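You operate a simulated robot arm through the tools that you are given. There is no shell and no other tool.

The job below is to be done with a simulated two-armed robot. You get a single attempt, and the scene is never put back.

TASK
Clamp the valve in the tester and pump it to the card's pressure.
Fine: gauge on, bleed knob shut; leave the pressure standing.
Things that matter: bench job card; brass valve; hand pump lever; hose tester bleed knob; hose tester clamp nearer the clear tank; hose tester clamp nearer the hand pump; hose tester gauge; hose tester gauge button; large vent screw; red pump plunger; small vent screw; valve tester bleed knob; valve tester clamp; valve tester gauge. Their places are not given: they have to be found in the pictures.

Only the result counts: the job must be done as asked and must still hold three seconds after the hand-in. Knocking over, shifting, dropping, spilling or breaking anything else fails it.

THE ROBOT
Two 7-joint arms with two-finger parallel grippers on one trunk that stands fixed in place. Base frame: the origin is at the foot of the trunk, x ahead of it, y to its left, z up; the work surface is at about z = 0.85. Lengths are in m, angles in degrees, forces in N, time in s.
The left shoulder is at [0.183, 0.171, 1.081], the right one opposite. Payload 4.4 kg a hand.
The tool frame of a hand sits at the grasp point between the pads (the TCP): z along the fingers, y along the line on which they close. The tips reach 0.023 m beyond it. The gripper opens to 0.094 m. The fingers are 0.038 m wide and 0.01 m thick; the gripper's body (0.054 by 0.096 m) begins 0.039 m behind the TCP.
Orientation is that of the tool frame in the base frame, as a unit quaternion [x, y, z, w]. With the fingers straight down and closing along the base's y, the tool's x points along the base's -x, its y along +y and its z along -z.

THE INTERFACE
- The arms move only by the tool jog_arm. It takes "left_increments", "right_increments" or both (then of equal length, played together; a hand with none holds still); each is a list of rows, each a list of 6 numbers: the shift along the tool's x, y, z in m, then the turn, a rotation vector about the tool's x, y, z in degrees. In form: [[tx, ty, tz, ax, ay, az], ...]. A call has 1 to 20 rows; each row is the pose to reach, as a shift and turn from the pose commanded when the call began, along the tool's axes at that moment. "left_grip" and "right_grip" are, for a hand that has rows, the opening, from 0 (shut) to 1 (fully open), set as the call begins (left out, the last holds). Rows are played at 5 a second. More than 0.05 m and 8.6 degrees between two rows, or a gripper value outside its range, and nothing of the call is played. Where a pose cannot be reached the arm comes as near as it can. A force on the tool above 40 N (or 10 N above the force at the start of the call, whichever is more), or a blocked arm, ends the call early, and 0.2 s more pass. Each finger travels about 0.072 m/s and halts on what it meets, pressing with about 26 N; the grip force reading is that of the motor and also rises with nothing between the fingers. The clock runs only during rows and for 0.2 s after the last one: add rows that repeat a pose to give the fingers time. The reply holds the time, the measured pose of the TCP, the force on the tool along the base axes, the opening and the grip force, in the units named above and with some noise, with the torque about the TCP (base axes, N m) and any sound that the robot's microphone picked up.
- Cameras (640 x 400 px; columns grow to the right, rows downward): "scene" is now at [0.3175, 0.0306, 1.2424]; the picture's right is [0.28, -0.96, 0.00], its down [-0.41, -0.12, -0.90] and it looks along [0.87, 0.25, -0.43] (base axes); focal length 214 px, centre (320, 200). "left" rides on the left gripper at [0.087, -0.016, -0.075] in its tool frame; the picture's right is [0.18, 0.98, 0.00], its down [-0.58, 0.11, -0.81] and it looks along [-0.79, 0.15, 0.59] (tool axes); focal length 243 px, centre (320, 200). "right" rides on the right gripper at [0.086, 0.016, -0.075] in its tool frame; the picture's right is [-0.18, 0.98, 0.00], its down [-0.58, -0.11, -0.81] and it looks along [-0.79, -0.15, 0.59] (tool axes); focal length 243 px, centre (320, 200).
- camera(camera): a new picture of that camera. No time passes.
- raise_lower(by): slides the trunk up (or, below 0, down) by that many m; the arms and the scene camera ride with it, the base frame stays. It gives what a move gives, with no picture.
- head_to(pan, tilt): turns the head with the scene camera to pan (to the left, within 80 degrees either way) and tilt (down, from -29 to 69), counted from straight ahead of the robot. It gives what a move gives.
- point_at(camera, pixels): there is no depth. For up to 12 entries [column, row, z] of the newest picture of that camera ("zoom" is the newest enlarged one), the place [x, y] in the base frame at which the ray of that pixel passes the height z, good to about 0.002 m, but the place of the scene camera against the robot may be out by one fixed shift of up to 0.025 m in any direction. No time passes.
- close_up(camera, box): a new picture of the part [left, top, right, bottom] of that camera's present view, enlarged. No time passes.
- hand_in(): hands the job in; it is judged then, once.

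Open the grippers and draw the arms clear of the work before you hand the job in, unless the task says otherwise.

The tools are called after "Call:" as name(argument=value, ...) on one line, values as JSON. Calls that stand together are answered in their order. jog_arm: Moves the arms, as the interface text tells. Its arguments: {"type":"object","properties":{"left_increments":{"type":"array","items":{"type":"array","items":{"type":"number"}}},"left_grip":{"type":"number"},"right_increments":{"type":"array","items":{"type":"array","items":{"type":"number"}}},"right_grip":{"type":"number"}},"required":[]} The other tools are called the same way: raise_lower (by) slides the trunk up or down; head_to (pan, tilt) turns the head that bears the scene camera; camera (camera) takes a picture; point_at (camera, pixels) gives the place at which the rays of pixels pass given heights; close_up (camera, box) takes an enlarged picture of a part of a camera's view; hand_in () hands the job in.

At the start:

```text
t: 0.0
left_tcp_pos: [0.4231, 0.3753, 1.2433]
left_orientation: [-0.001, 1.0, 0.001, 0.0]
left_contact_force: [0.3, 0.5, -0.2]
left_torque: [0.0, -0.02, 0.01]
left_width: 0.0939
left_grip_force: 0.1
right_tcp_pos: [0.6217, -0.0145, 1.2111]
right_orientation: [-0.001, 1.0, 0.001, -0.001]
right_contact_force: [0.2, 0.6, -0.4]
right_torque: [0.0, -0.03, -0.01]
right_width: 0.094
right_grip_force: 0.1
trunk travel left (down, up): [-0.1, 0.288]
head pan, tilt: [16.1, 25.6]
```

scene: 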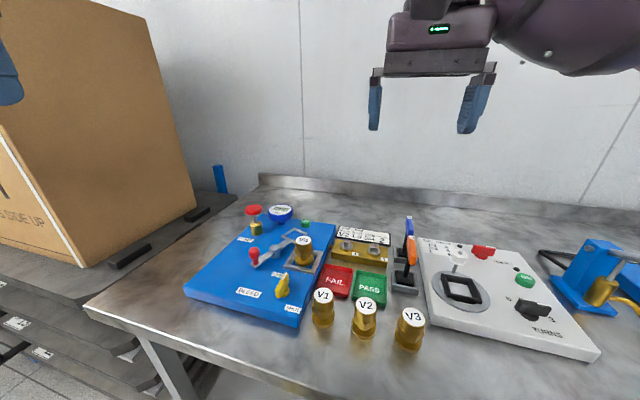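
right: 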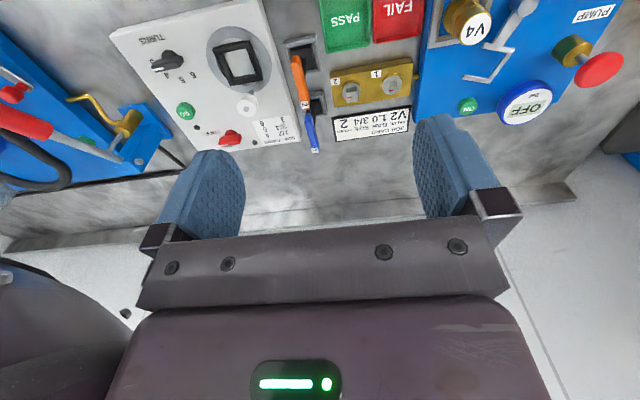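
left: 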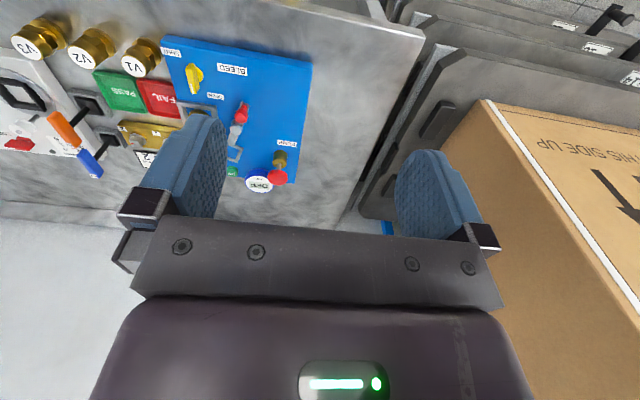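

I see the blue board with a brass valve (V4) on it, a job card near (363,237) and several valves. I take enlarged pictures to read the labels and the card.

Call:
close_up(camera="scene", box=[180, 190, 340, 330])

Call:
close_up(camera="scene", box=[320, 210, 440, 300])

Call:
close_up(camera="right", box=[320, 60, 430, 150])

Call:
close_up(camera="right", box=[410, 0, 640, 150])

Call:
close_up(camera="left", box=[120, 20, 320, 200])

```text
2.86 times, centred on (260, 260) of scene
```

zoom: 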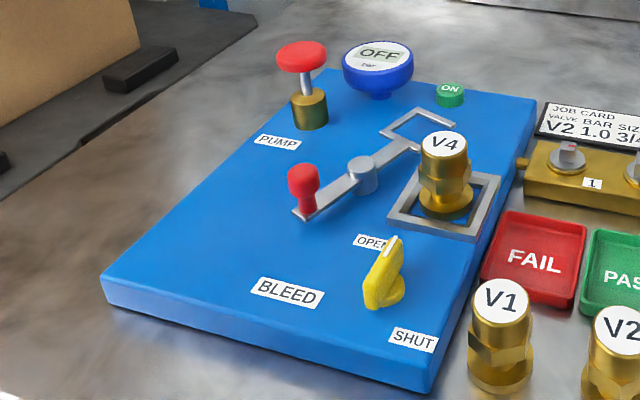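

```text
4.44 times, centred on (380, 255) of scene
```

zoom: 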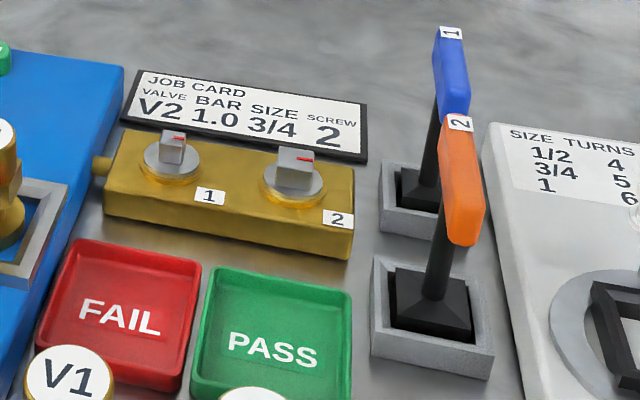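

```text
4.44 times, centred on (375, 105) of right
```

zoom: 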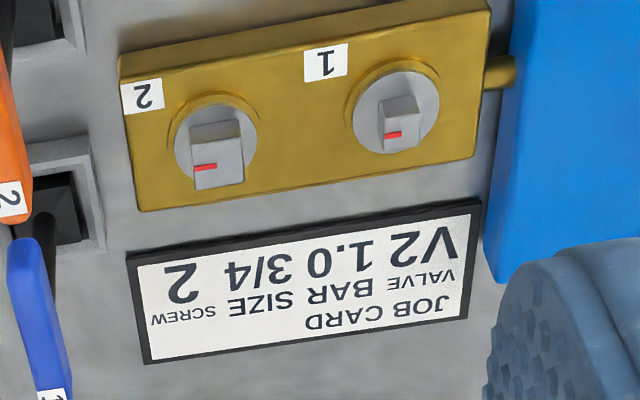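

```text
2.67 times, centred on (525, 75) of right
```

zoom: 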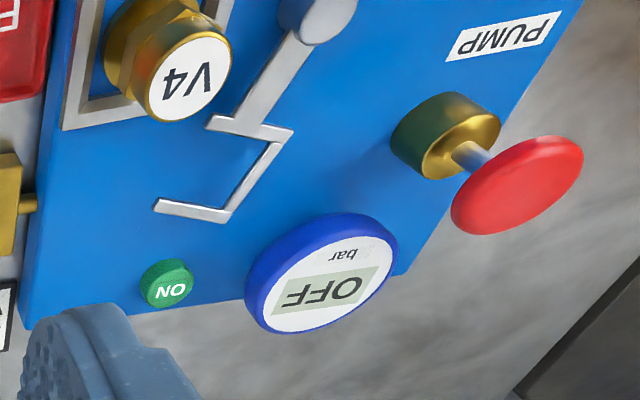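

```text
2.22 times, centred on (220, 110) of left
```

zoom: 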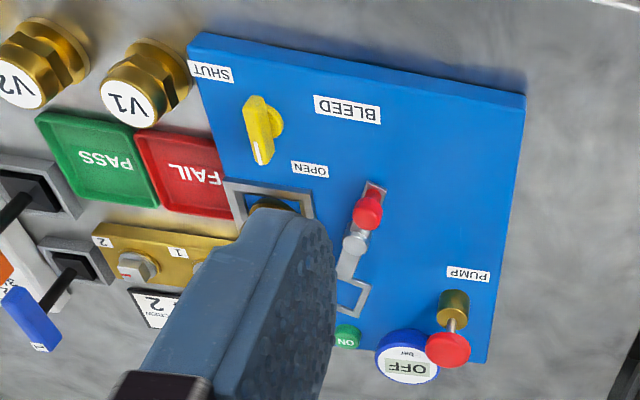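

The card reads V2, 1.0 bar, 3/4, screw 2; the valve sitting in the tester's nest is V4 at (303,248). I turn the head to see the rest of the bench and get a straighter view of the tester.

Call:
head_to(pan=-30, tilt=30)

Call:
camera(camera="scene")

```text
t: 1.1
left_tcp_pos: [0.4225, 0.3751, 1.2444]
left_orientation: [-0.001, 1.0, 0.0, -0.001]
left_contact_force: [-0.5, -0.2, 0.5]
left_torque: [-0.01, -0.02, -0.01]
left_width: 0.0943
left_grip_force: 0.1
right_tcp_pos: [0.6215, -0.0122, 1.211]
right_orientation: [0.001, 1.0, 0.0, 0.0]
right_contact_force: [-0.2, 0.5, -0.2]
right_torque: [-0.02, 0.01, 0.03]
right_width: 0.0942
right_grip_force: 0.0
trunk travel left (down, up): [-0.1, 0.288]
head pan, tilt: [-30.0, 30.0]
```

```text
taken
```

scene: 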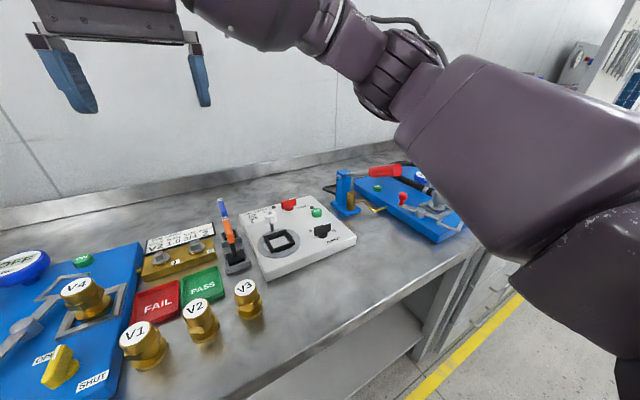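

The hose tester stands far right; the valve tester is the blue board on the left. I turn the head toward it and look closely.

Call:
head_to(pan=28, tilt=45)

Call:
camera(camera="scene")

Call:
close_up(camera="scene", box=[220, 80, 420, 260])

```text
t: 2.4
left_tcp_pos: [0.424, 0.3752, 1.2432]
left_orientation: [-0.001, 1.0, 0.001, 0.001]
left_contact_force: [0.0, -0.1, -0.1]
left_torque: [-0.02, 0.0, -0.02]
left_width: 0.094
left_grip_force: 0.1
right_tcp_pos: [0.6223, -0.0121, 1.2107]
right_orientation: [0.0, 1.0, 0.001, 0.0]
right_contact_force: [0.0, 0.0, 0.6]
right_torque: [0.0, 0.02, 0.03]
right_width: 0.0942
right_grip_force: 0.3
trunk travel left (down, up): [-0.1, 0.288]
head pan, tilt: [28.0, 45.0]
```

```text
taken
```

scene: 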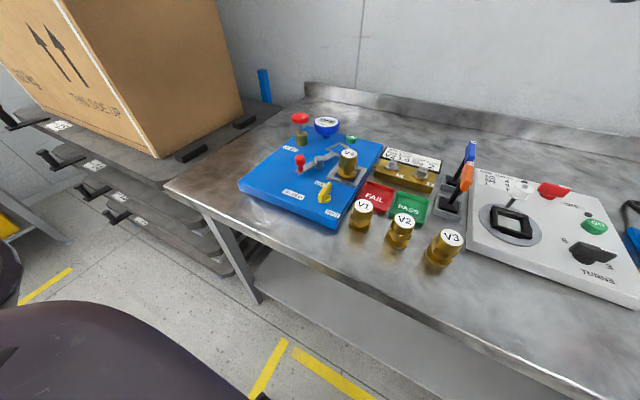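

```text
2.22 times, centred on (320, 170) of scene
```

zoom: 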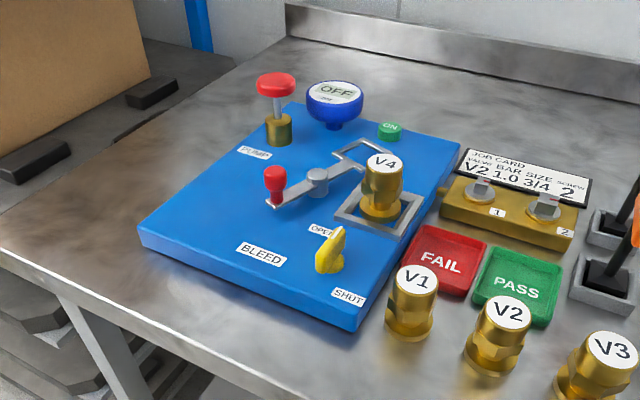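

The tester's parts are all visible in the enlarged picture: plunger (275,85), gauge (335,95), ON button (390,130), clamp knob (274,180), pivot (317,180), bleed knob (329,250). I get rough places for them.

Call:
point_at(camera="zoom", pixels=[[357, 330, 0.85], [138, 232, 0.85], [357, 310, 0.88], [138, 225, 0.88], [390, 128, 0.89], [317, 173, 0.9], [274, 175, 0.93], [383, 160, 0.95], [329, 250, 0.9], [275, 82, 0.96], [335, 95, 0.92], [460, 140, 0.88]])

```text
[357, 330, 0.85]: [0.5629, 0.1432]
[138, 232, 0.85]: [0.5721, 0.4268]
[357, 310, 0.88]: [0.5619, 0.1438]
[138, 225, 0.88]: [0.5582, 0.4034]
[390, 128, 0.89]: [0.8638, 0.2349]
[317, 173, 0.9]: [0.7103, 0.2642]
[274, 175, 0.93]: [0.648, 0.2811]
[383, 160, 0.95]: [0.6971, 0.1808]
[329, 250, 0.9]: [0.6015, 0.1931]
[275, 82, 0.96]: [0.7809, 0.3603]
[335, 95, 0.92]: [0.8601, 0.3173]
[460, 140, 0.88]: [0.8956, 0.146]
```

I bring the left hand over toward the tester, high up, so that its camera gives a good view of the board.

Call:
jog_arm(left_increments=[[-0.03, -0.03, 0, 0, 0, 0], [-0.06, -0.06, 0, 0, 0, 0], [-0.08, -0.09, 0.0, 0, 0, 0], [-0.1, -0.11, 0.0, 0, 0, 0]])

Call:
camera(camera="left")

Call:
camera(camera="scene")

```text
t: 3.4
left_tcp_pos: [0.5236, 0.2623, 1.2452]
left_orientation: [-0.001, 1.0, 0.0, 0.001]
left_contact_force: [0.1, -1.2, 0.4]
left_torque: [0.0, 0.0, 0.01]
left_width: 0.0939
left_grip_force: 0.0
right_tcp_pos: [0.6218, -0.0148, 1.2108]
right_orientation: [0.0, 1.0, 0.001, 0.0]
right_contact_force: [0.0, 0.4, -0.3]
right_torque: [0.04, -0.03, 0.02]
right_width: 0.094
right_grip_force: 0.0
trunk travel left (down, up): [-0.1, 0.288]
head pan, tilt: [28.0, 45.0]
```

```text
taken
```

left: 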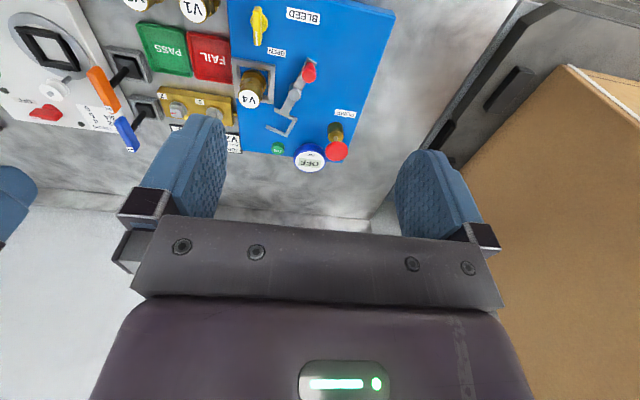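

```text
taken
```

scene: 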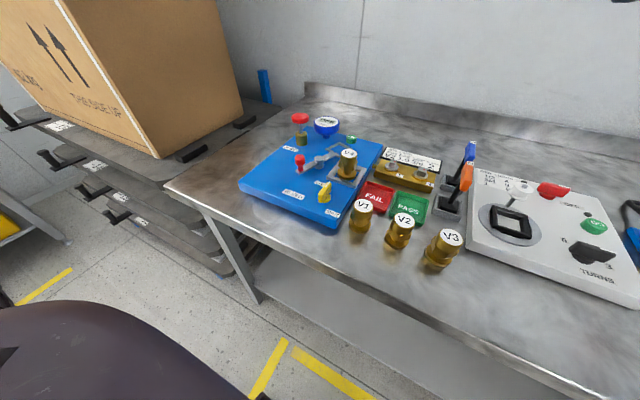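

The view is oblique; I tilt the left hand so its camera looks more nearly straight down on the board and shift it forward.

Call:
jog_arm(left_increments=[[-0.02, 0, 0.0, 0, 7, 0], [-0.04, 0, 0.0, 0, 14, 0], [-0.06, 0, 0.0, 0, 21, 0], [-0.08, 0, 0.0, 0, 28, 0], [-0.1, 0, 0.0, 0, 35, 0], [-0.1, 0, 0.0, 0, 35, 0]])

Call:
camera(camera="left")

```text
t: 4.8
left_tcp_pos: [0.5914, 0.2646, 1.2064]
left_orientation: [0.0, 0.954, -0.001, -0.299]
left_contact_force: [-1.1, -0.6, -0.4]
left_torque: [-0.05, 0.0, 0.01]
left_width: 0.0941
left_grip_force: 0.0
left hand out of reach, approached as far as the arm can: row 4, 5, 6
right_tcp_pos: [0.6202, -0.0124, 1.211]
right_orientation: [0.0, 1.0, 0.0, 0.001]
right_contact_force: [-0.3, 0.4, -0.1]
right_torque: [-0.03, -0.02, -0.02]
right_width: 0.0943
right_grip_force: 0.1
trunk travel left (down, up): [-0.1, 0.288]
head pan, tilt: [28.0, 45.0]
```

```text
taken
```

left: 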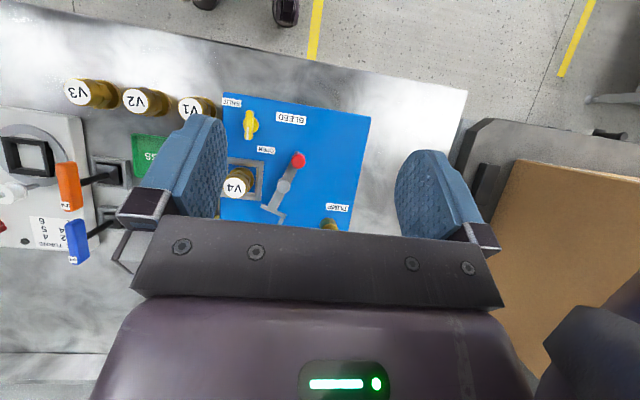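

The board is at (300,165) upper half. I lower the hand about 0.1 m and move it forward for a closer view from above.

Call:
jog_arm(left_increments=[[-0.03, -0.005, 0.014, 0, 0, 0], [-0.06, -0.01, 0.028, 0, 0, 0], [-0.09, -0.01, 0.042, 0, 0, 0], [-0.126, -0.01, 0.058, 0, 0, 0], [-0.126, -0.01, 0.058, 0, 0, 0]])

Call:
camera(camera="left")

```text
t: 6.0
left_tcp_pos: [0.659, 0.2538, 1.0878]
left_orientation: [0.0, 0.954, 0.0, -0.298]
left_contact_force: [0.4, -0.2, 0.2]
left_torque: [0.02, -0.04, -0.02]
left_width: 0.0942
left_grip_force: 0.1
right_tcp_pos: [0.6191, -0.0124, 1.2137]
right_orientation: [0.0, 1.0, 0.0, 0.001]
right_contact_force: [-1.1, 0.1, 0.4]
right_torque: [0.04, 0.0, 0.01]
right_width: 0.094
right_grip_force: 0.0
trunk travel left (down, up): [-0.1, 0.288]
head pan, tilt: [28.0, 45.0]
```

```text
taken
```

left: 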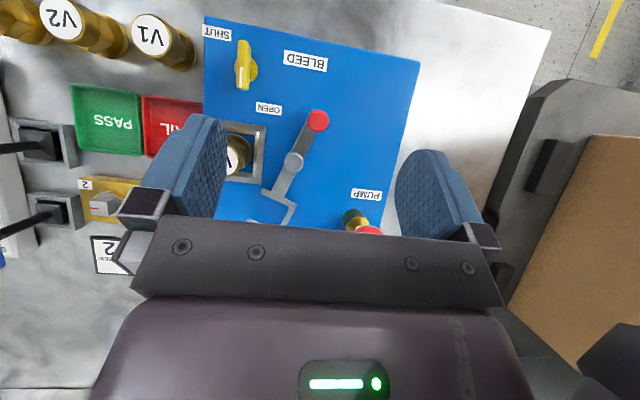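

Call:
close_up(camera="left", box=[190, 0, 430, 240])

```text
1.67 times, centred on (310, 120) of left
```

zoom: 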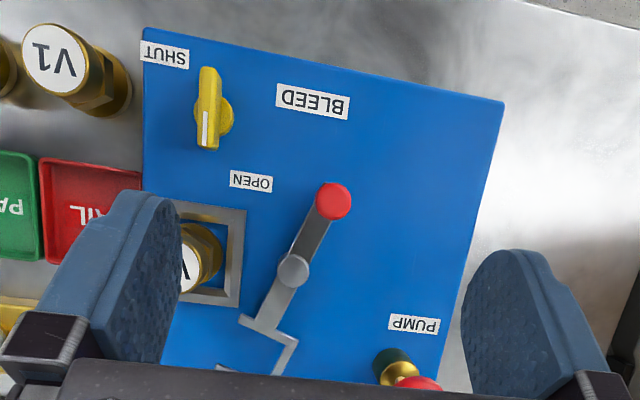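

The clamp's red knob is at (333,201), pivot (293,270), bleed knob centre (213,108) with the white tip end at (204,143) toward OPEN. I get places for these at two heights to triangulate later.

Call:
point_at(camera="zoom", pixels=[[165, 55, 0.88], [251, 182, 0.88], [504, 102, 0.88], [145, 28, 0.88], [213, 112, 0.9], [333, 201, 0.92], [293, 270, 0.9], [245, 208, 0.88], [242, 320, 0.9], [298, 343, 0.9], [414, 324, 0.88], [313, 101, 0.88]])

Call:
point_at(camera="zoom", pixels=[[165, 55, 0.92], [251, 182, 0.92], [504, 102, 0.92], [145, 28, 0.92], [213, 112, 0.94], [333, 201, 0.96], [293, 270, 0.94], [245, 208, 0.92], [242, 320, 0.94], [298, 343, 0.94], [414, 324, 0.92], [313, 101, 0.92]])

```text
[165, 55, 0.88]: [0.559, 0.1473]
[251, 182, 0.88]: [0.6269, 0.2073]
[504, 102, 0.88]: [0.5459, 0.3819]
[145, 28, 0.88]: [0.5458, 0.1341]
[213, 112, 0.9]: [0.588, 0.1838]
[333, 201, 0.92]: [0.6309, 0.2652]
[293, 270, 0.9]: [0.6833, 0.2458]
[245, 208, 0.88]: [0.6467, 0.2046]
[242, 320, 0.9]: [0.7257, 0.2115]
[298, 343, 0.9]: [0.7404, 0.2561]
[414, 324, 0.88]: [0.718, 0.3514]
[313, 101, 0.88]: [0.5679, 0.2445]
```

```text
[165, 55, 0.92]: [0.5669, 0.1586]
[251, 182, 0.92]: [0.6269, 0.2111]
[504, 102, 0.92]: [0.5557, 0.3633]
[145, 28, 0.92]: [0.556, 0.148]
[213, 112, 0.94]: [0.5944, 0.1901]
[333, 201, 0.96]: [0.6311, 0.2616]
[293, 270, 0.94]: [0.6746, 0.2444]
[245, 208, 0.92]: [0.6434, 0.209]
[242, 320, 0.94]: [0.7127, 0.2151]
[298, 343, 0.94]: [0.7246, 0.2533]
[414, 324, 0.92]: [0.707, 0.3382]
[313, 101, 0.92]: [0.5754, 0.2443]
```

I move the hand 0.08 m forward for a second view, to see the gauge, button and plunger and triangulate heights.

Call:
jog_arm(left_increments=[[-0.033, 0.0, -0.023, 0, 0, 0], [-0.0655, 0.0, -0.0459, 0, 0, 0], [-0.0983, 0.0, -0.0688, 0, 0, 0], [-0.0983, 0.0, -0.0688, 0, 0, 0]])

Call:
camera(camera="left")

Call:
close_up(camera="left", box=[190, 0, 430, 240])

```text
t: 7.0
left_tcp_pos: [0.6794, 0.2863, 1.0742]
left_orientation: [-0.001, 0.954, -0.001, -0.3]
left_contact_force: [-0.2, 0.2, 0.2]
left_torque: [0.0, -0.02, -0.02]
left_width: 0.094
left_grip_force: 0.1
left hand out of reach, approached as far as the arm can: row 1, 2, 3, 4
right_tcp_pos: [0.621, -0.0131, 1.2114]
right_orientation: [0.0, 1.0, 0.0, 0.0]
right_contact_force: [-1.2, -0.3, 0.4]
right_torque: [-0.01, 0.01, -0.01]
right_width: 0.0941
right_grip_force: 0.1
trunk travel left (down, up): [-0.1, 0.288]
head pan, tilt: [28.0, 45.0]
```

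```text
taken
```

left: 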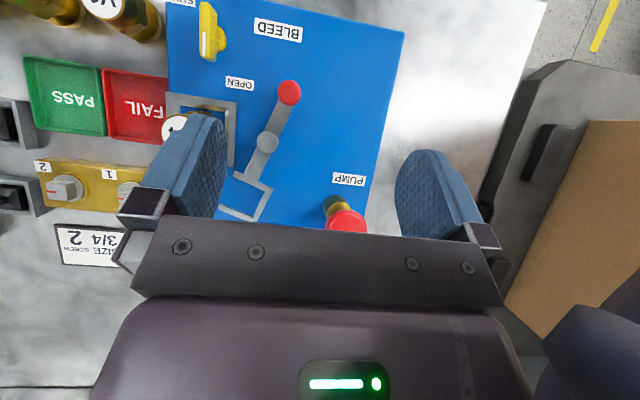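

```text
1.67 times, centred on (310, 120) of left
```

zoom: 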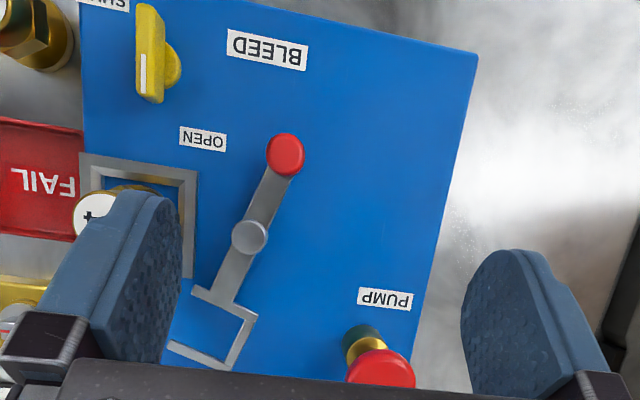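

I triangulate using the same features in this second view: OPEN (203,139), BLEED (267,49), corner (477,55), red knob (285,155), pivot (249,237), PUMP label (385,299).

Call:
point_at(camera="zoom", pixels=[[203, 139, 0.88], [267, 49, 0.88], [477, 55, 0.88], [285, 155, 0.92], [249, 237, 0.9], [197, 171, 0.88], [256, 317, 0.9], [385, 299, 0.88], [230, 370, 0.9], [171, 346, 0.9], [381, 372, 0.96], [193, 292, 0.9]])

Call:
point_at(camera="zoom", pixels=[[203, 139, 0.92], [267, 49, 0.92], [477, 55, 0.92], [285, 155, 0.96], [249, 237, 0.94], [197, 171, 0.92], [256, 317, 0.94], [385, 299, 0.92], [230, 370, 0.94], [171, 346, 0.94], [381, 372, 1.0], [193, 292, 0.94]])

```text
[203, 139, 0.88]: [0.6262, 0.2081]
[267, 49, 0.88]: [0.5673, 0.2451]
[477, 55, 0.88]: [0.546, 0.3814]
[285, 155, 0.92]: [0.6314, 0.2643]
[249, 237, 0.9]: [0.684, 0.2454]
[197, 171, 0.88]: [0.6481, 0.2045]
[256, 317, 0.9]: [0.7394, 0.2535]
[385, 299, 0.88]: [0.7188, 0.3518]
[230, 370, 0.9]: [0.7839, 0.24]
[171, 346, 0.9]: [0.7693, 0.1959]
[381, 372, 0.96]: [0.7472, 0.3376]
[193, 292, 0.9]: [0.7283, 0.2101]
```

```text
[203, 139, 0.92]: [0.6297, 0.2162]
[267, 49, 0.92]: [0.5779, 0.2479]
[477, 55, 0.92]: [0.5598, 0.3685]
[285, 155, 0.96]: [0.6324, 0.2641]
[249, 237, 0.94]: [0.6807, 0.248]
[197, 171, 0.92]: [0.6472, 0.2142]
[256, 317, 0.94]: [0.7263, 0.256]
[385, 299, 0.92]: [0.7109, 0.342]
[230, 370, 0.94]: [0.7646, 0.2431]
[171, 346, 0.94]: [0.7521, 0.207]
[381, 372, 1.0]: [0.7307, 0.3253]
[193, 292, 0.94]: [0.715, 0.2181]
```

Board top is at z≈0.88 and the clamp knob at about (0.631, 0.265) with its pivot at (0.684, 0.2455). I pull the left hand back and a bit to the right to see the nest, V4 and the bleed knob from above.

Call:
jog_arm(left_increments=[[0.02, -0.02, 0.02, 0, 0, 0], [0.04, -0.04, 0.04, 0, 0, 0], [0.06, -0.05, 0.06, 0, 0, 0]])

Call:
camera(camera="left")

```text
t: 7.8
left_tcp_pos: [0.5995, 0.2373, 1.0591]
left_orientation: [-0.001, 0.954, 0.0, -0.3]
left_contact_force: [-0.5, 0.3, 0.0]
left_torque: [-0.03, -0.01, 0.02]
left_width: 0.0941
left_grip_force: 0.1
right_tcp_pos: [0.6211, -0.0128, 1.2115]
right_orientation: [0.0, 1.0, 0.001, 0.0]
right_contact_force: [0.1, 0.9, -0.4]
right_torque: [0.01, -0.03, 0.0]
right_width: 0.094
right_grip_force: 0.1
trunk travel left (down, up): [-0.1, 0.288]
head pan, tilt: [28.0, 45.0]
```

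```text
taken
```

left: 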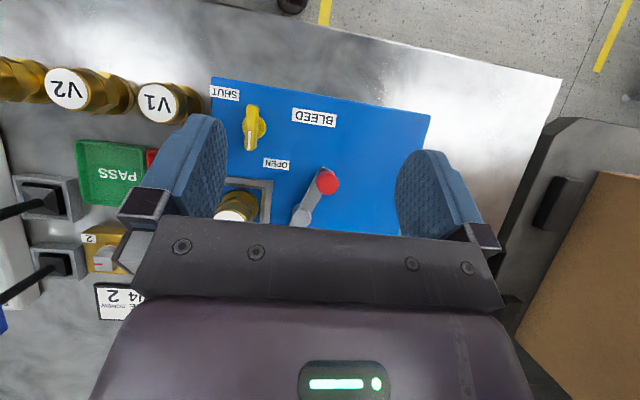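

The bleed knob now shows at (250,128); I take a close-up of it and the nest.

Call:
close_up(camera="left", box=[200, 70, 350, 230])

```text
2.50 times, centred on (275, 150) of left
```

zoom: 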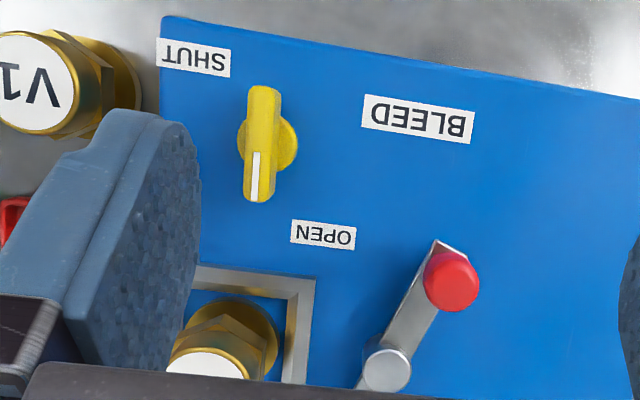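

The pointer of the bleed knob lies along +x (tip (258,200)), toward OPEN. I measure the bar ends, the clamp knob, pivot and nest in this view at two heights.

Call:
point_at(camera="zoom", pixels=[[265, 90, 0.9], [258, 198, 0.9], [262, 143, 0.9], [265, 90, 0.92], [258, 198, 0.92], [262, 143, 0.92], [452, 283, 0.92], [388, 362, 0.9], [315, 280, 0.88], [193, 57, 0.88], [323, 235, 0.88], [215, 365, 0.95]])

```text
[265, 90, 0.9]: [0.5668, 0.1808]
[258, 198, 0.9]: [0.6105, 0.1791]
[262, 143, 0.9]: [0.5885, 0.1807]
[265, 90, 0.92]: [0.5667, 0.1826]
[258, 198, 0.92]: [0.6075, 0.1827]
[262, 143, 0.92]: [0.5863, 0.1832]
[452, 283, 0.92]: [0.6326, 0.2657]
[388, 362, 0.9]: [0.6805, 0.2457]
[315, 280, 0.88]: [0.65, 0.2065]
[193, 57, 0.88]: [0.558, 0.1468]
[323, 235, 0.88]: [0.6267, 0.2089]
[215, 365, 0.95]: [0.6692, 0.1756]
```

Bleed knob centre is about (0.587, 0.182), bar along x, top z≈0.91. I level the hand and pull it back and up so that the gauge, ON button and plunger can be seen between the fingers.

Call:
jog_arm(left_increments=[[0.014, 0.004, -0.005, 0, -7, 0], [0.028, 0.008, -0.01, 0, -14, 0], [0.042, 0.012, -0.015, 0, -21, 0], [0.056, 0.016, -0.02, 0, -28, 0], [0.067, 0.02, -0.026, 0, -35, 0], [0.067, 0.02, -0.026, 0, -35, 0]])

Call:
camera(camera="left")

Call:
close_up(camera="left", box=[180, 0, 420, 220])

```text
t: 9.2
left_tcp_pos: [0.5584, 0.2591, 1.1187]
left_orientation: [-0.001, 1.0, 0.0, -0.001]
left_contact_force: [0.3, 0.1, 0.3]
left_torque: [0.02, 0.0, -0.01]
left_width: 0.0942
left_grip_force: 0.0
right_tcp_pos: [0.6208, -0.0128, 1.2106]
right_orientation: [-0.001, 1.0, 0.001, 0.0]
right_contact_force: [0.8, 0.0, 0.1]
right_torque: [0.01, -0.01, 0.03]
right_width: 0.0941
right_grip_force: 0.1
trunk travel left (down, up): [-0.1, 0.288]
head pan, tilt: [28.0, 45.0]
```

```text
taken
```

left: 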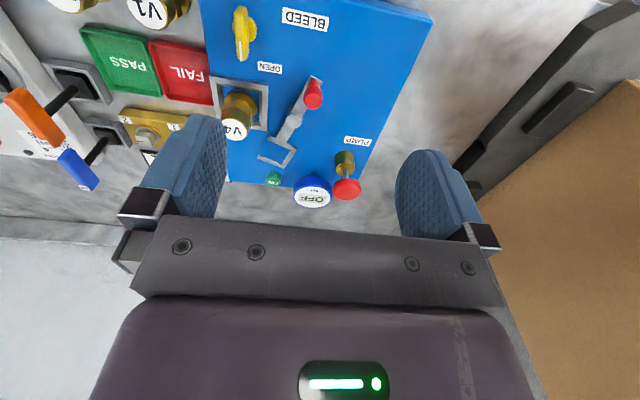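

```text
1.82 times, centred on (300, 110) of left
```

zoom: 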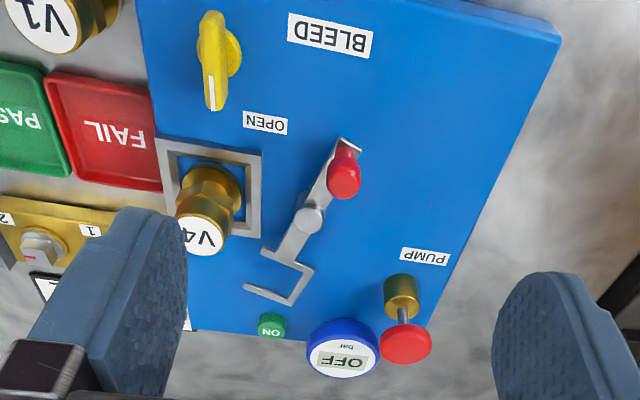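

A clear view: V4 top (203,235), ON (272,324), gauge (342,350), plunger head (406,343), pump cylinder (401,284). I measure these at two heights each.

Call:
point_at(camera="zoom", pixels=[[203, 235, 0.93], [203, 235, 0.96], [272, 325, 0.885], [272, 325, 0.9], [342, 355, 0.9], [342, 355, 0.93], [406, 343, 0.94], [406, 343, 0.97], [401, 284, 0.9], [401, 284, 0.92], [156, 138, 0.88], [262, 152, 0.88]])

Call:
point_at(camera="zoom", pixels=[[343, 178, 0.92], [308, 218, 0.9], [262, 252, 0.9], [313, 268, 0.9], [290, 303, 0.9], [245, 287, 0.9], [258, 237, 0.88], [45, 22, 0.9], [426, 255, 0.88], [203, 235, 0.94], [212, 75, 0.91], [190, 330, 0.88]])

```text
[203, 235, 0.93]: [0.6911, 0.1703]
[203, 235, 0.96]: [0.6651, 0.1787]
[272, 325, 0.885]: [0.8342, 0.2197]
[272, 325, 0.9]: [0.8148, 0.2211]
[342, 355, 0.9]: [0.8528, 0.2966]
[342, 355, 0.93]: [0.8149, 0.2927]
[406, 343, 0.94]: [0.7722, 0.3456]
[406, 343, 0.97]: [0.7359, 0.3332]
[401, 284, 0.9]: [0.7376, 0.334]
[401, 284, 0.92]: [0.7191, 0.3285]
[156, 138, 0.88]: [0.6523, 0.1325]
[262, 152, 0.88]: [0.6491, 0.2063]
```

```text
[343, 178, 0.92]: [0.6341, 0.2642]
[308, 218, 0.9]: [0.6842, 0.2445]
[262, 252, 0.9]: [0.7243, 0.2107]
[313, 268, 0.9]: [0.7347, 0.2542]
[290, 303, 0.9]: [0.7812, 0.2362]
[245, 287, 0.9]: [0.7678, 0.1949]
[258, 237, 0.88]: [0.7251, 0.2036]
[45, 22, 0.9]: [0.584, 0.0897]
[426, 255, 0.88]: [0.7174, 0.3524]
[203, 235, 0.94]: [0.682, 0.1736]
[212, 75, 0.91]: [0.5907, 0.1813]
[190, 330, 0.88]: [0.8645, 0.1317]
```

V4 sits in the nest centred at about (0.687, 0.169), top z≈0.935; clamp knob at (0.631, 0.265). I bring the left hand above the clamp knob, yawed 20° so that the fingers straddle the lever, with half-open fingers.

Call:
jog_arm(left_increments=[[-0.02, 0.002, 0.035, 0, 0, 5], [-0.04, 0.004, 0.07, 0, 0, 10], [-0.06, 0.005, 0.105, 0, 0, 15], [-0.073, 0.006, 0.14, 0, 0, 20], [-0.073, 0.006, 0.149, 0, 0, 20]], left_grip=0.5)

Call:
camera(camera="left")

Call:
close_up(camera="scene", box=[220, 80, 420, 260])

```text
t: 10.4
left_tcp_pos: [0.6319, 0.2622, 0.9696]
left_orientation: [0.174, 0.985, -0.001, 0.0]
left_contact_force: [0.3, -0.4, -0.6]
left_torque: [0.02, -0.02, 0.01]
left_width: 0.047
left_grip_force: 0.0
right_tcp_pos: [0.6219, -0.012, 1.2107]
right_orientation: [0.0, 1.0, 0.0, -0.001]
right_contact_force: [-0.8, -1.2, 0.4]
right_torque: [0.01, 0.03, -0.02]
right_width: 0.094
right_grip_force: 0.0
trunk travel left (down, up): [-0.1, 0.288]
head pan, tilt: [28.0, 45.0]
```

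```text
taken
```

left: 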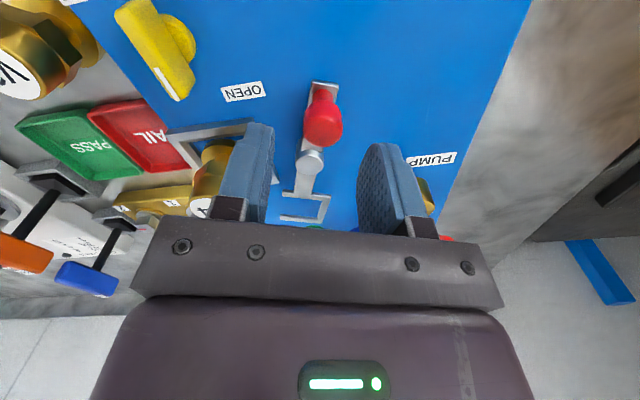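

```text
2.22 times, centred on (320, 170) of scene
```

zoom: 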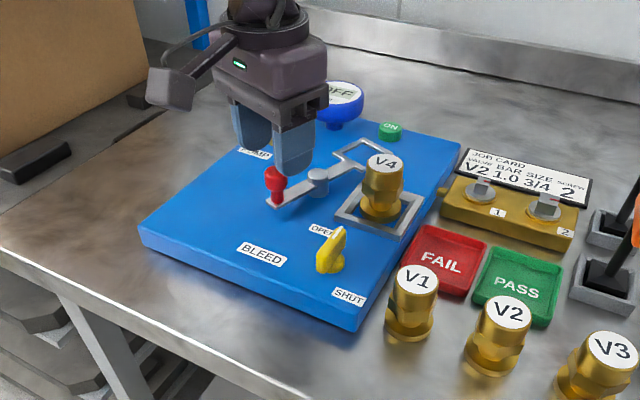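

The knob at (323,118) in the left picture lies right beneath the TCP. I lower to z≈0.922 and close to a loose straddle around the knob.

Call:
jog_arm(left_increments=[[0, 0, 0.025, 0, 0, 0], [0, 0, 0.047, 0, 0, 0], [0, 0, 0.047, 0, 0, 0]])

Call:
jog_arm(left_increments=[[0, 0, 0, 0, 0, 0], [0, 0, 0, 0, 0, 0]], left_grip=0.27)

Call:
camera(camera="left")

Call:
close_up(camera="scene", box=[220, 80, 420, 260])

```text
t: 11.2
left_tcp_pos: [0.6308, 0.2642, 0.924]
left_orientation: [0.174, 0.985, 0.0, 0.0]
left_contact_force: [0.2, 0.4, 0.6]
left_torque: [0.02, -0.02, -0.03]
left_width: 0.0468
left_grip_force: 0.1
right_tcp_pos: [0.6211, -0.0129, 1.2114]
right_orientation: [0.0, 1.0, 0.0, 0.0]
right_contact_force: [-0.7, 0.3, 0.1]
right_torque: [-0.03, 0.01, 0.01]
right_width: 0.0941
right_grip_force: 0.1
trunk travel left (down, up): [-0.1, 0.288]
head pan, tilt: [28.0, 45.0]
```

```text
t: 11.8
left_tcp_pos: [0.6309, 0.2642, 0.923]
left_orientation: [0.172, 0.985, 0.0, 0.0]
left_contact_force: [-0.8, -0.2, 0.0]
left_torque: [-0.01, 0.01, -0.01]
left_width: 0.0253
left_grip_force: 0.1
right_tcp_pos: [0.6205, -0.0129, 1.2103]
right_orientation: [0.0, 1.0, 0.0, 0.001]
right_contact_force: [-0.4, -0.3, -0.3]
right_torque: [0.01, -0.01, 0.01]
right_width: 0.094
right_grip_force: 0.1
trunk travel left (down, up): [-0.1, 0.288]
head pan, tilt: [28.0, 45.0]
```

```text
taken
```

left: 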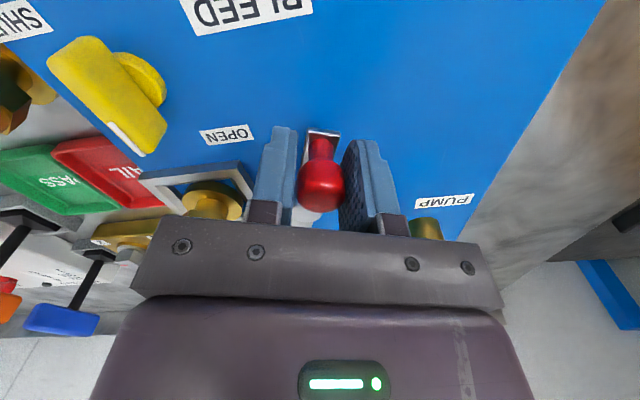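

```text
2.22 times, centred on (320, 170) of scene
```

zoom: 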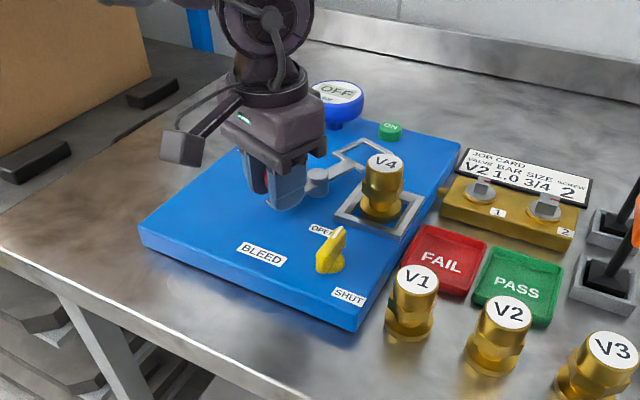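

The fingers straddle the red knob with a 25 mm gap. I sweep the lever clockwise along the arc about the pivot, first 30°, and check the force.

Call:
jog_arm(left_increments=[[-0.0003, 0.0059, 0, 0, 0, 6], [-0.0012, 0.0118, 0, 0, 0, 12], [-0.0028, 0.0175, 0, 0, 0, 18], [-0.0049, 0.023, 0, 0, 0, 24], [-0.0076, 0.0283, 0, 0, 0, 30]])

Call:
camera(camera="left")

Call:
close_up(camera="scene", box=[220, 80, 420, 260])

```text
t: 13.0
left_tcp_pos: [0.6289, 0.2623, 0.9284]
left_orientation: [0.418, 0.908, 0.01, 0.01]
left_contact_force: [18.5, 9.7, 9.5]
left_torque: [0.29, -0.29, 0.0]
left_width: 0.0314
left_grip_force: 7.1
left hand out of reach, approached as far as the arm can: row 4, 5
right_tcp_pos: [0.6198, -0.0107, 1.2126]
right_orientation: [-0.001, 1.0, 0.0, 0.001]
right_contact_force: [-0.7, 0.9, 0.7]
right_torque: [-0.02, 0.02, -0.01]
right_width: 0.0941
right_grip_force: 0.1
trunk travel left (down, up): [-0.1, 0.288]
head pan, tilt: [28.0, 45.0]
```

```text
taken
```

left: 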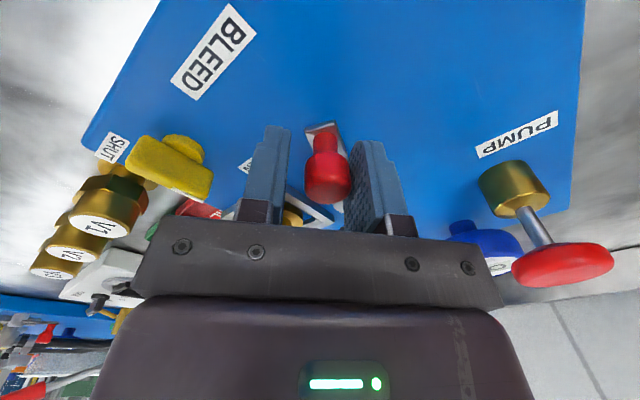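

```text
2.22 times, centred on (320, 170) of scene
```

zoom: 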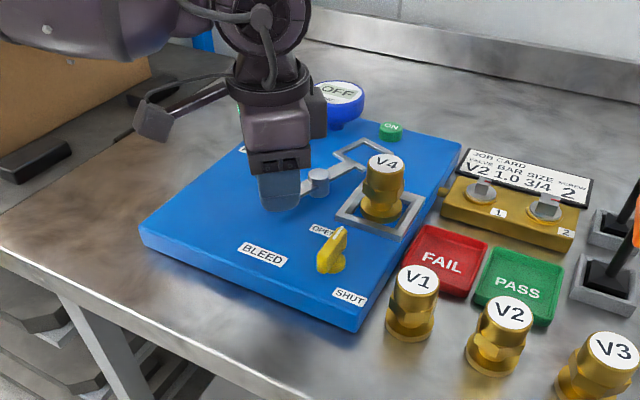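

The TCP hardly moved (0.629, 0.262) while the hand yawed 30° and the fingers were wedged to 31 mm; force about 21 N. I look closely before doing anything else.

Call:
close_up(camera="left", box=[220, 100, 420, 225])

Call:
jog_arm(left_increments=[[0, 0, 0, 0, 0, 0]])

```text
3.20 times, centred on (320, 162) of left
```

zoom: 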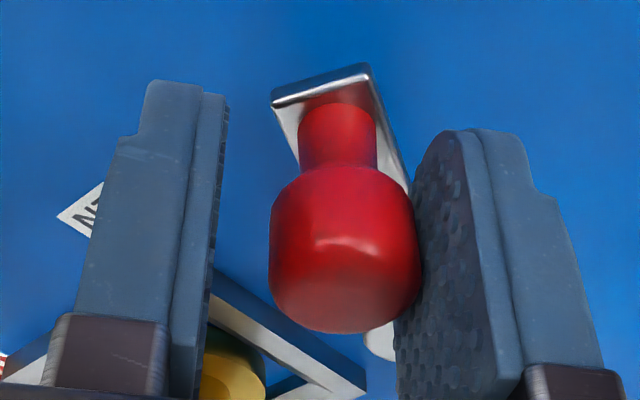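

```text
t: 13.4
left_tcp_pos: [0.6247, 0.2631, 0.9215]
left_orientation: [0.416, 0.909, 0.005, 0.003]
left_contact_force: [12.9, 17.9, 12.2]
left_torque: [0.07, 0.16, 0.28]
left_width: 0.0351
left_grip_force: 10.4
right_tcp_pos: [0.6208, -0.011, 1.2106]
right_orientation: [0.0, 1.0, -0.001, 0.0]
right_contact_force: [-0.3, 0.2, -0.1]
right_torque: [0.0, -0.01, 0.01]
right_width: 0.0942
right_grip_force: 0.0
trunk travel left (down, up): [-0.1, 0.288]
head pan, tilt: [28.0, 45.0]
```

The +y finger presses the knob from the wrong side: with this yaw the arm could not follow and slipped backward. I open the fingers, turn back and rise clear.

Call:
jog_arm(left_increments=[[0, 0, 0, 0, 0, 0], [0, 0, 0, 0, 0, 0], [0, 0, -0.02, 0, 0, 0], [0, 0, -0.05, 0, 0, 0]], left_grip=0.7)

Call:
camera(camera="left")

```text
t: 14.4
left_tcp_pos: [0.6152, 0.259, 0.9621]
left_orientation: [0.421, 0.907, 0.001, 0.001]
left_contact_force: [-0.7, 0.5, 0.1]
left_torque: [0.04, 0.01, -0.01]
left_width: 0.0657
left_grip_force: 0.0
left hand out of reach, approached as far as the arm can: row 3, 4
right_tcp_pos: [0.6208, -0.0126, 1.2124]
right_orientation: [0.0, 1.0, 0.0, 0.0]
right_contact_force: [0.5, -0.6, 0.3]
right_torque: [0.03, -0.01, 0.04]
right_width: 0.0939
right_grip_force: 0.1
trunk travel left (down, up): [-0.1, 0.288]
head pan, tilt: [28.0, 45.0]
```

```text
taken
```

left: 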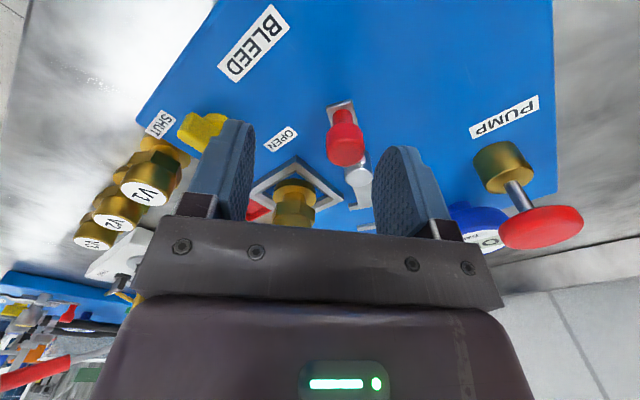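

The lever has not moved; it is my wrist that runs out of clockwise yaw at about 40°. I rise to a safe height and test how far the hand can yaw the other way (counter-clockwise).

Call:
jog_arm(left_increments=[[0, 0, -0.04, 0, 0, -8], [0, 0, -0.08, 0, 0, -16], [0, 0, -0.12, 0, 0, -24], [0, 0, -0.15, 0, 0, -32], [0, 0, -0.15, 0, 0, -40], [0, 0, -0.15, 0, 0, -48], [0, 0, -0.15, 0, 0, -56], [0, 0, -0.15, 0, 0, -64], [0, 0, -0.15, 0, 0, -72], [0, 0, -0.15, 0, 0, -80], [0, 0, -0.15, 0, 0, -88], [0, 0, -0.15, 0, 0, -96], [0, 0, -0.15, 0, 0, -104], [0, 0, -0.15, 0, 0, -112], [0, 0, -0.15, 0, 0, -120], [0, 0, -0.15, 0, 0, -128], [0, 0, -0.15, 0, 0, -136], [0, 0, -0.15, 0, 0, -140]])

```text
t: 18.2
left_tcp_pos: [0.6155, 0.2608, 1.1139]
left_orientation: [0.708, -0.706, 0.0, 0.0]
left_contact_force: [-0.5, -0.3, 0.4]
left_torque: [-0.01, 0.01, 0.02]
left_width: 0.066
left_grip_force: 0.1
right_tcp_pos: [0.6222, -0.0139, 1.2108]
right_orientation: [-0.001, 1.0, 0.001, -0.001]
right_contact_force: [0.6, 0.5, -0.6]
right_torque: [-0.01, -0.01, 0.03]
right_width: 0.0939
right_grip_force: 0.0
trunk travel left (down, up): [-0.1, 0.288]
head pan, tilt: [28.0, 45.0]
```

It reached 90° counter-clockwise without trouble. I continue to about 160° for the reversed straddle of the clamp lever.

Call:
jog_arm(left_increments=[[0, 0, 0, 0, 0, -8], [0, 0, 0, 0, 0, -16], [0, 0, 0, 0, 0, -24], [0, 0, 0, 0, 0, -32], [0, 0, 0, 0, 0, -40], [0, 0, 0, 0, 0, -48], [0, 0, 0, 0, 0, -56], [0, 0, 0, 0, 0, -64], [0, 0, 0, 0, 0, -70], [0, 0, 0, 0, 0, -70]])

Call:
camera(camera="left")

Call:
camera(camera="scene")

```text
t: 20.4
left_tcp_pos: [0.6149, 0.2607, 1.1132]
left_orientation: [0.985, -0.173, 0.0, 0.0]
left_contact_force: [-0.1, -0.8, 0.2]
left_torque: [0.0, -0.01, -0.01]
left_width: 0.0657
left_grip_force: 0.1
right_tcp_pos: [0.6225, -0.0131, 1.211]
right_orientation: [0.0, 1.0, 0.0, 0.0]
right_contact_force: [0.1, 0.6, 0.3]
right_torque: [0.01, 0.01, -0.01]
right_width: 0.0943
right_grip_force: 0.1
trunk travel left (down, up): [-0.1, 0.288]
head pan, tilt: [28.0, 45.0]
```

```text
taken
```

left: 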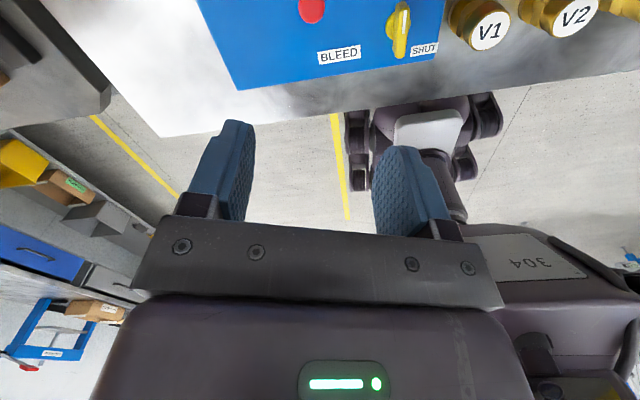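

```text
taken
```

scene: 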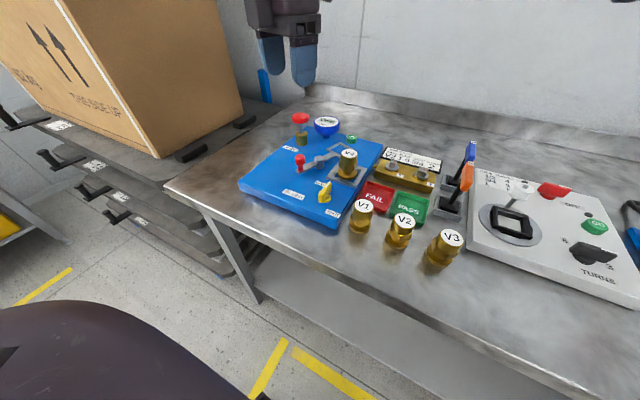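

The hand reaches yaw 160°, so the lever can be straddled reversed and swept from 160° down to 80°. I move above the clamp knob again and lower to z≈0.97.

Call:
jog_arm(left_increments=[[0.0137, -0.0092, 0.04, 0, 0, 0], [0.0137, -0.0092, 0.08, 0, 0, 0], [0.0137, -0.0092, 0.12, 0, 0, 0], [0.0137, -0.0092, 0.143, 0, 0, 0], [0.0137, -0.0092, 0.143, 0, 0, 0]], left_grip=0.5)

Call:
camera(camera="left")

Call:
close_up(camera="scene", box=[220, 80, 420, 260])

```text
t: 21.6
left_tcp_pos: [0.6326, 0.2652, 0.9702]
left_orientation: [0.985, -0.172, 0.0, 0.0]
left_contact_force: [0.4, -0.3, 0.7]
left_torque: [-0.02, -0.01, 0.02]
left_width: 0.047
left_grip_force: 0.1
right_tcp_pos: [0.6218, -0.012, 1.2117]
right_orientation: [0.0, 1.0, 0.0, 0.0]
right_contact_force: [-0.4, -0.5, 0.2]
right_torque: [-0.01, -0.01, 0.03]
right_width: 0.094
right_grip_force: 0.1
trunk travel left (down, up): [-0.1, 0.288]
head pan, tilt: [28.0, 45.0]
```

```text
taken
```

left: 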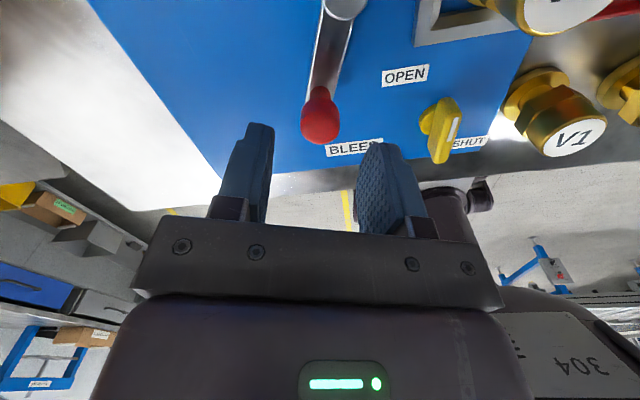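

```text
2.22 times, centred on (320, 170) of scene
```

zoom: 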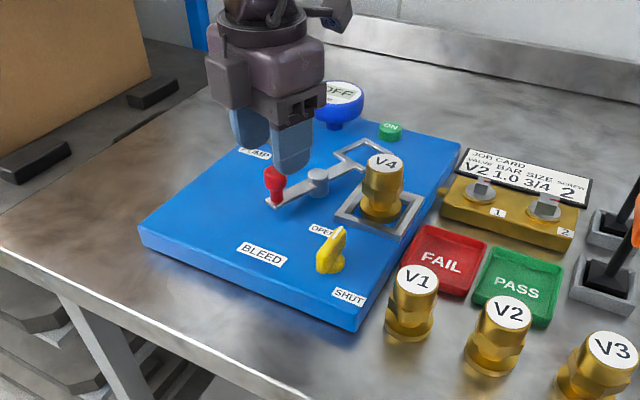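

The knob (321,120) is again right under the TCP. I lower 0.046 m and close to the loose straddle.

Call:
jog_arm(left_increments=[[0, 0, 0.025, 0, 0, 0], [0, 0, 0.046, 0, 0, 0], [0, 0, 0.046, 0, 0, 0]])

Call:
jog_arm(left_increments=[[0, 0, 0, 0, 0, 0], [0, 0, 0, 0, 0, 0]], left_grip=0.27)

Call:
jog_arm(left_increments=[[0.0003, -0.0059, 0, 0, 0, 6], [0.0012, -0.0118, 0, 0, 0, 12], [0.0012, -0.0118, 0, 0, 0, 12]])

Call:
camera(camera="left")

Call:
close_up(camera="scene", box=[220, 80, 420, 260])

```text
t: 22.4
left_tcp_pos: [0.6321, 0.2637, 0.9249]
left_orientation: [0.985, -0.173, 0.0, 0.0]
left_contact_force: [0.0, 0.8, 0.3]
left_torque: [-0.01, 0.0, 0.0]
left_width: 0.0466
left_grip_force: 0.0
right_tcp_pos: [0.6197, -0.0117, 1.2121]
right_orientation: [0.001, 1.0, 0.001, -0.001]
right_contact_force: [0.7, 0.7, -0.6]
right_torque: [0.0, 0.01, 0.03]
right_width: 0.094
right_grip_force: 0.0
trunk travel left (down, up): [-0.1, 0.288]
head pan, tilt: [28.0, 45.0]
```

```text
t: 23.0
left_tcp_pos: [0.6325, 0.2643, 0.9234]
left_orientation: [0.985, -0.173, 0.0, 0.0]
left_contact_force: [-1.0, -0.7, -0.8]
left_torque: [0.0, 0.01, 0.02]
left_width: 0.0254
left_grip_force: 0.1
right_tcp_pos: [0.6211, -0.0127, 1.2108]
right_orientation: [0.0, 1.0, -0.001, 0.0]
right_contact_force: [-0.3, 0.1, -0.7]
right_torque: [-0.02, 0.0, 0.01]
right_width: 0.094
right_grip_force: 0.0
trunk travel left (down, up): [-0.1, 0.288]
head pan, tilt: [28.0, 45.0]
```

```text
t: 23.8
left_tcp_pos: [0.6377, 0.2745, 0.9248]
left_orientation: [0.961, -0.276, 0.0, -0.001]
left_contact_force: [-0.6, -0.1, 0.7]
left_torque: [-0.04, -0.03, 0.0]
left_width: 0.0256
left_grip_force: 0.1
right_tcp_pos: [0.621, -0.0125, 1.2102]
right_orientation: [0.001, 1.0, 0.0, 0.0]
right_contact_force: [0.4, -0.7, 0.7]
right_torque: [0.0, -0.02, -0.03]
right_width: 0.0939
right_grip_force: 0.0
trunk travel left (down, up): [-0.1, 0.288]
head pan, tilt: [28.0, 45.0]
```

```text
taken
```

left: 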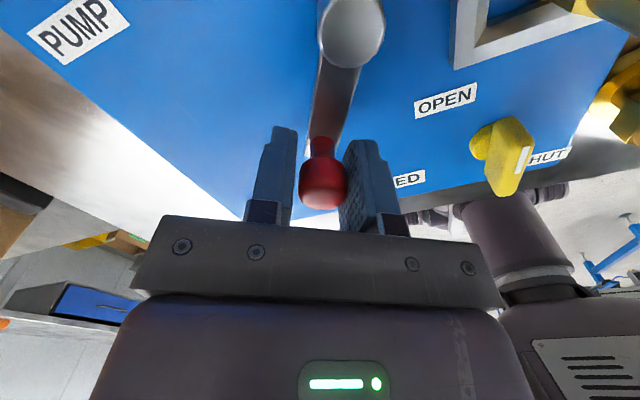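

```text
2.22 times, centred on (320, 170) of scene
```

zoom: 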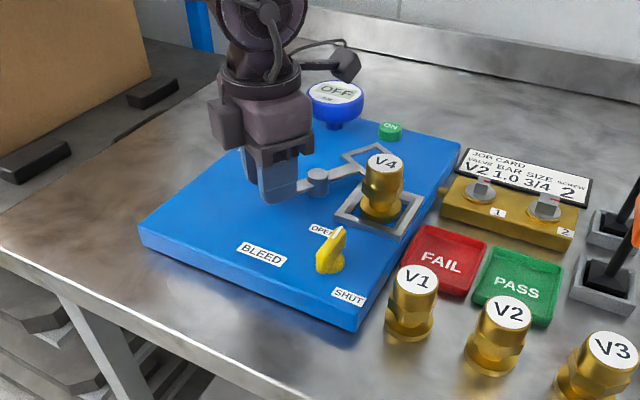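

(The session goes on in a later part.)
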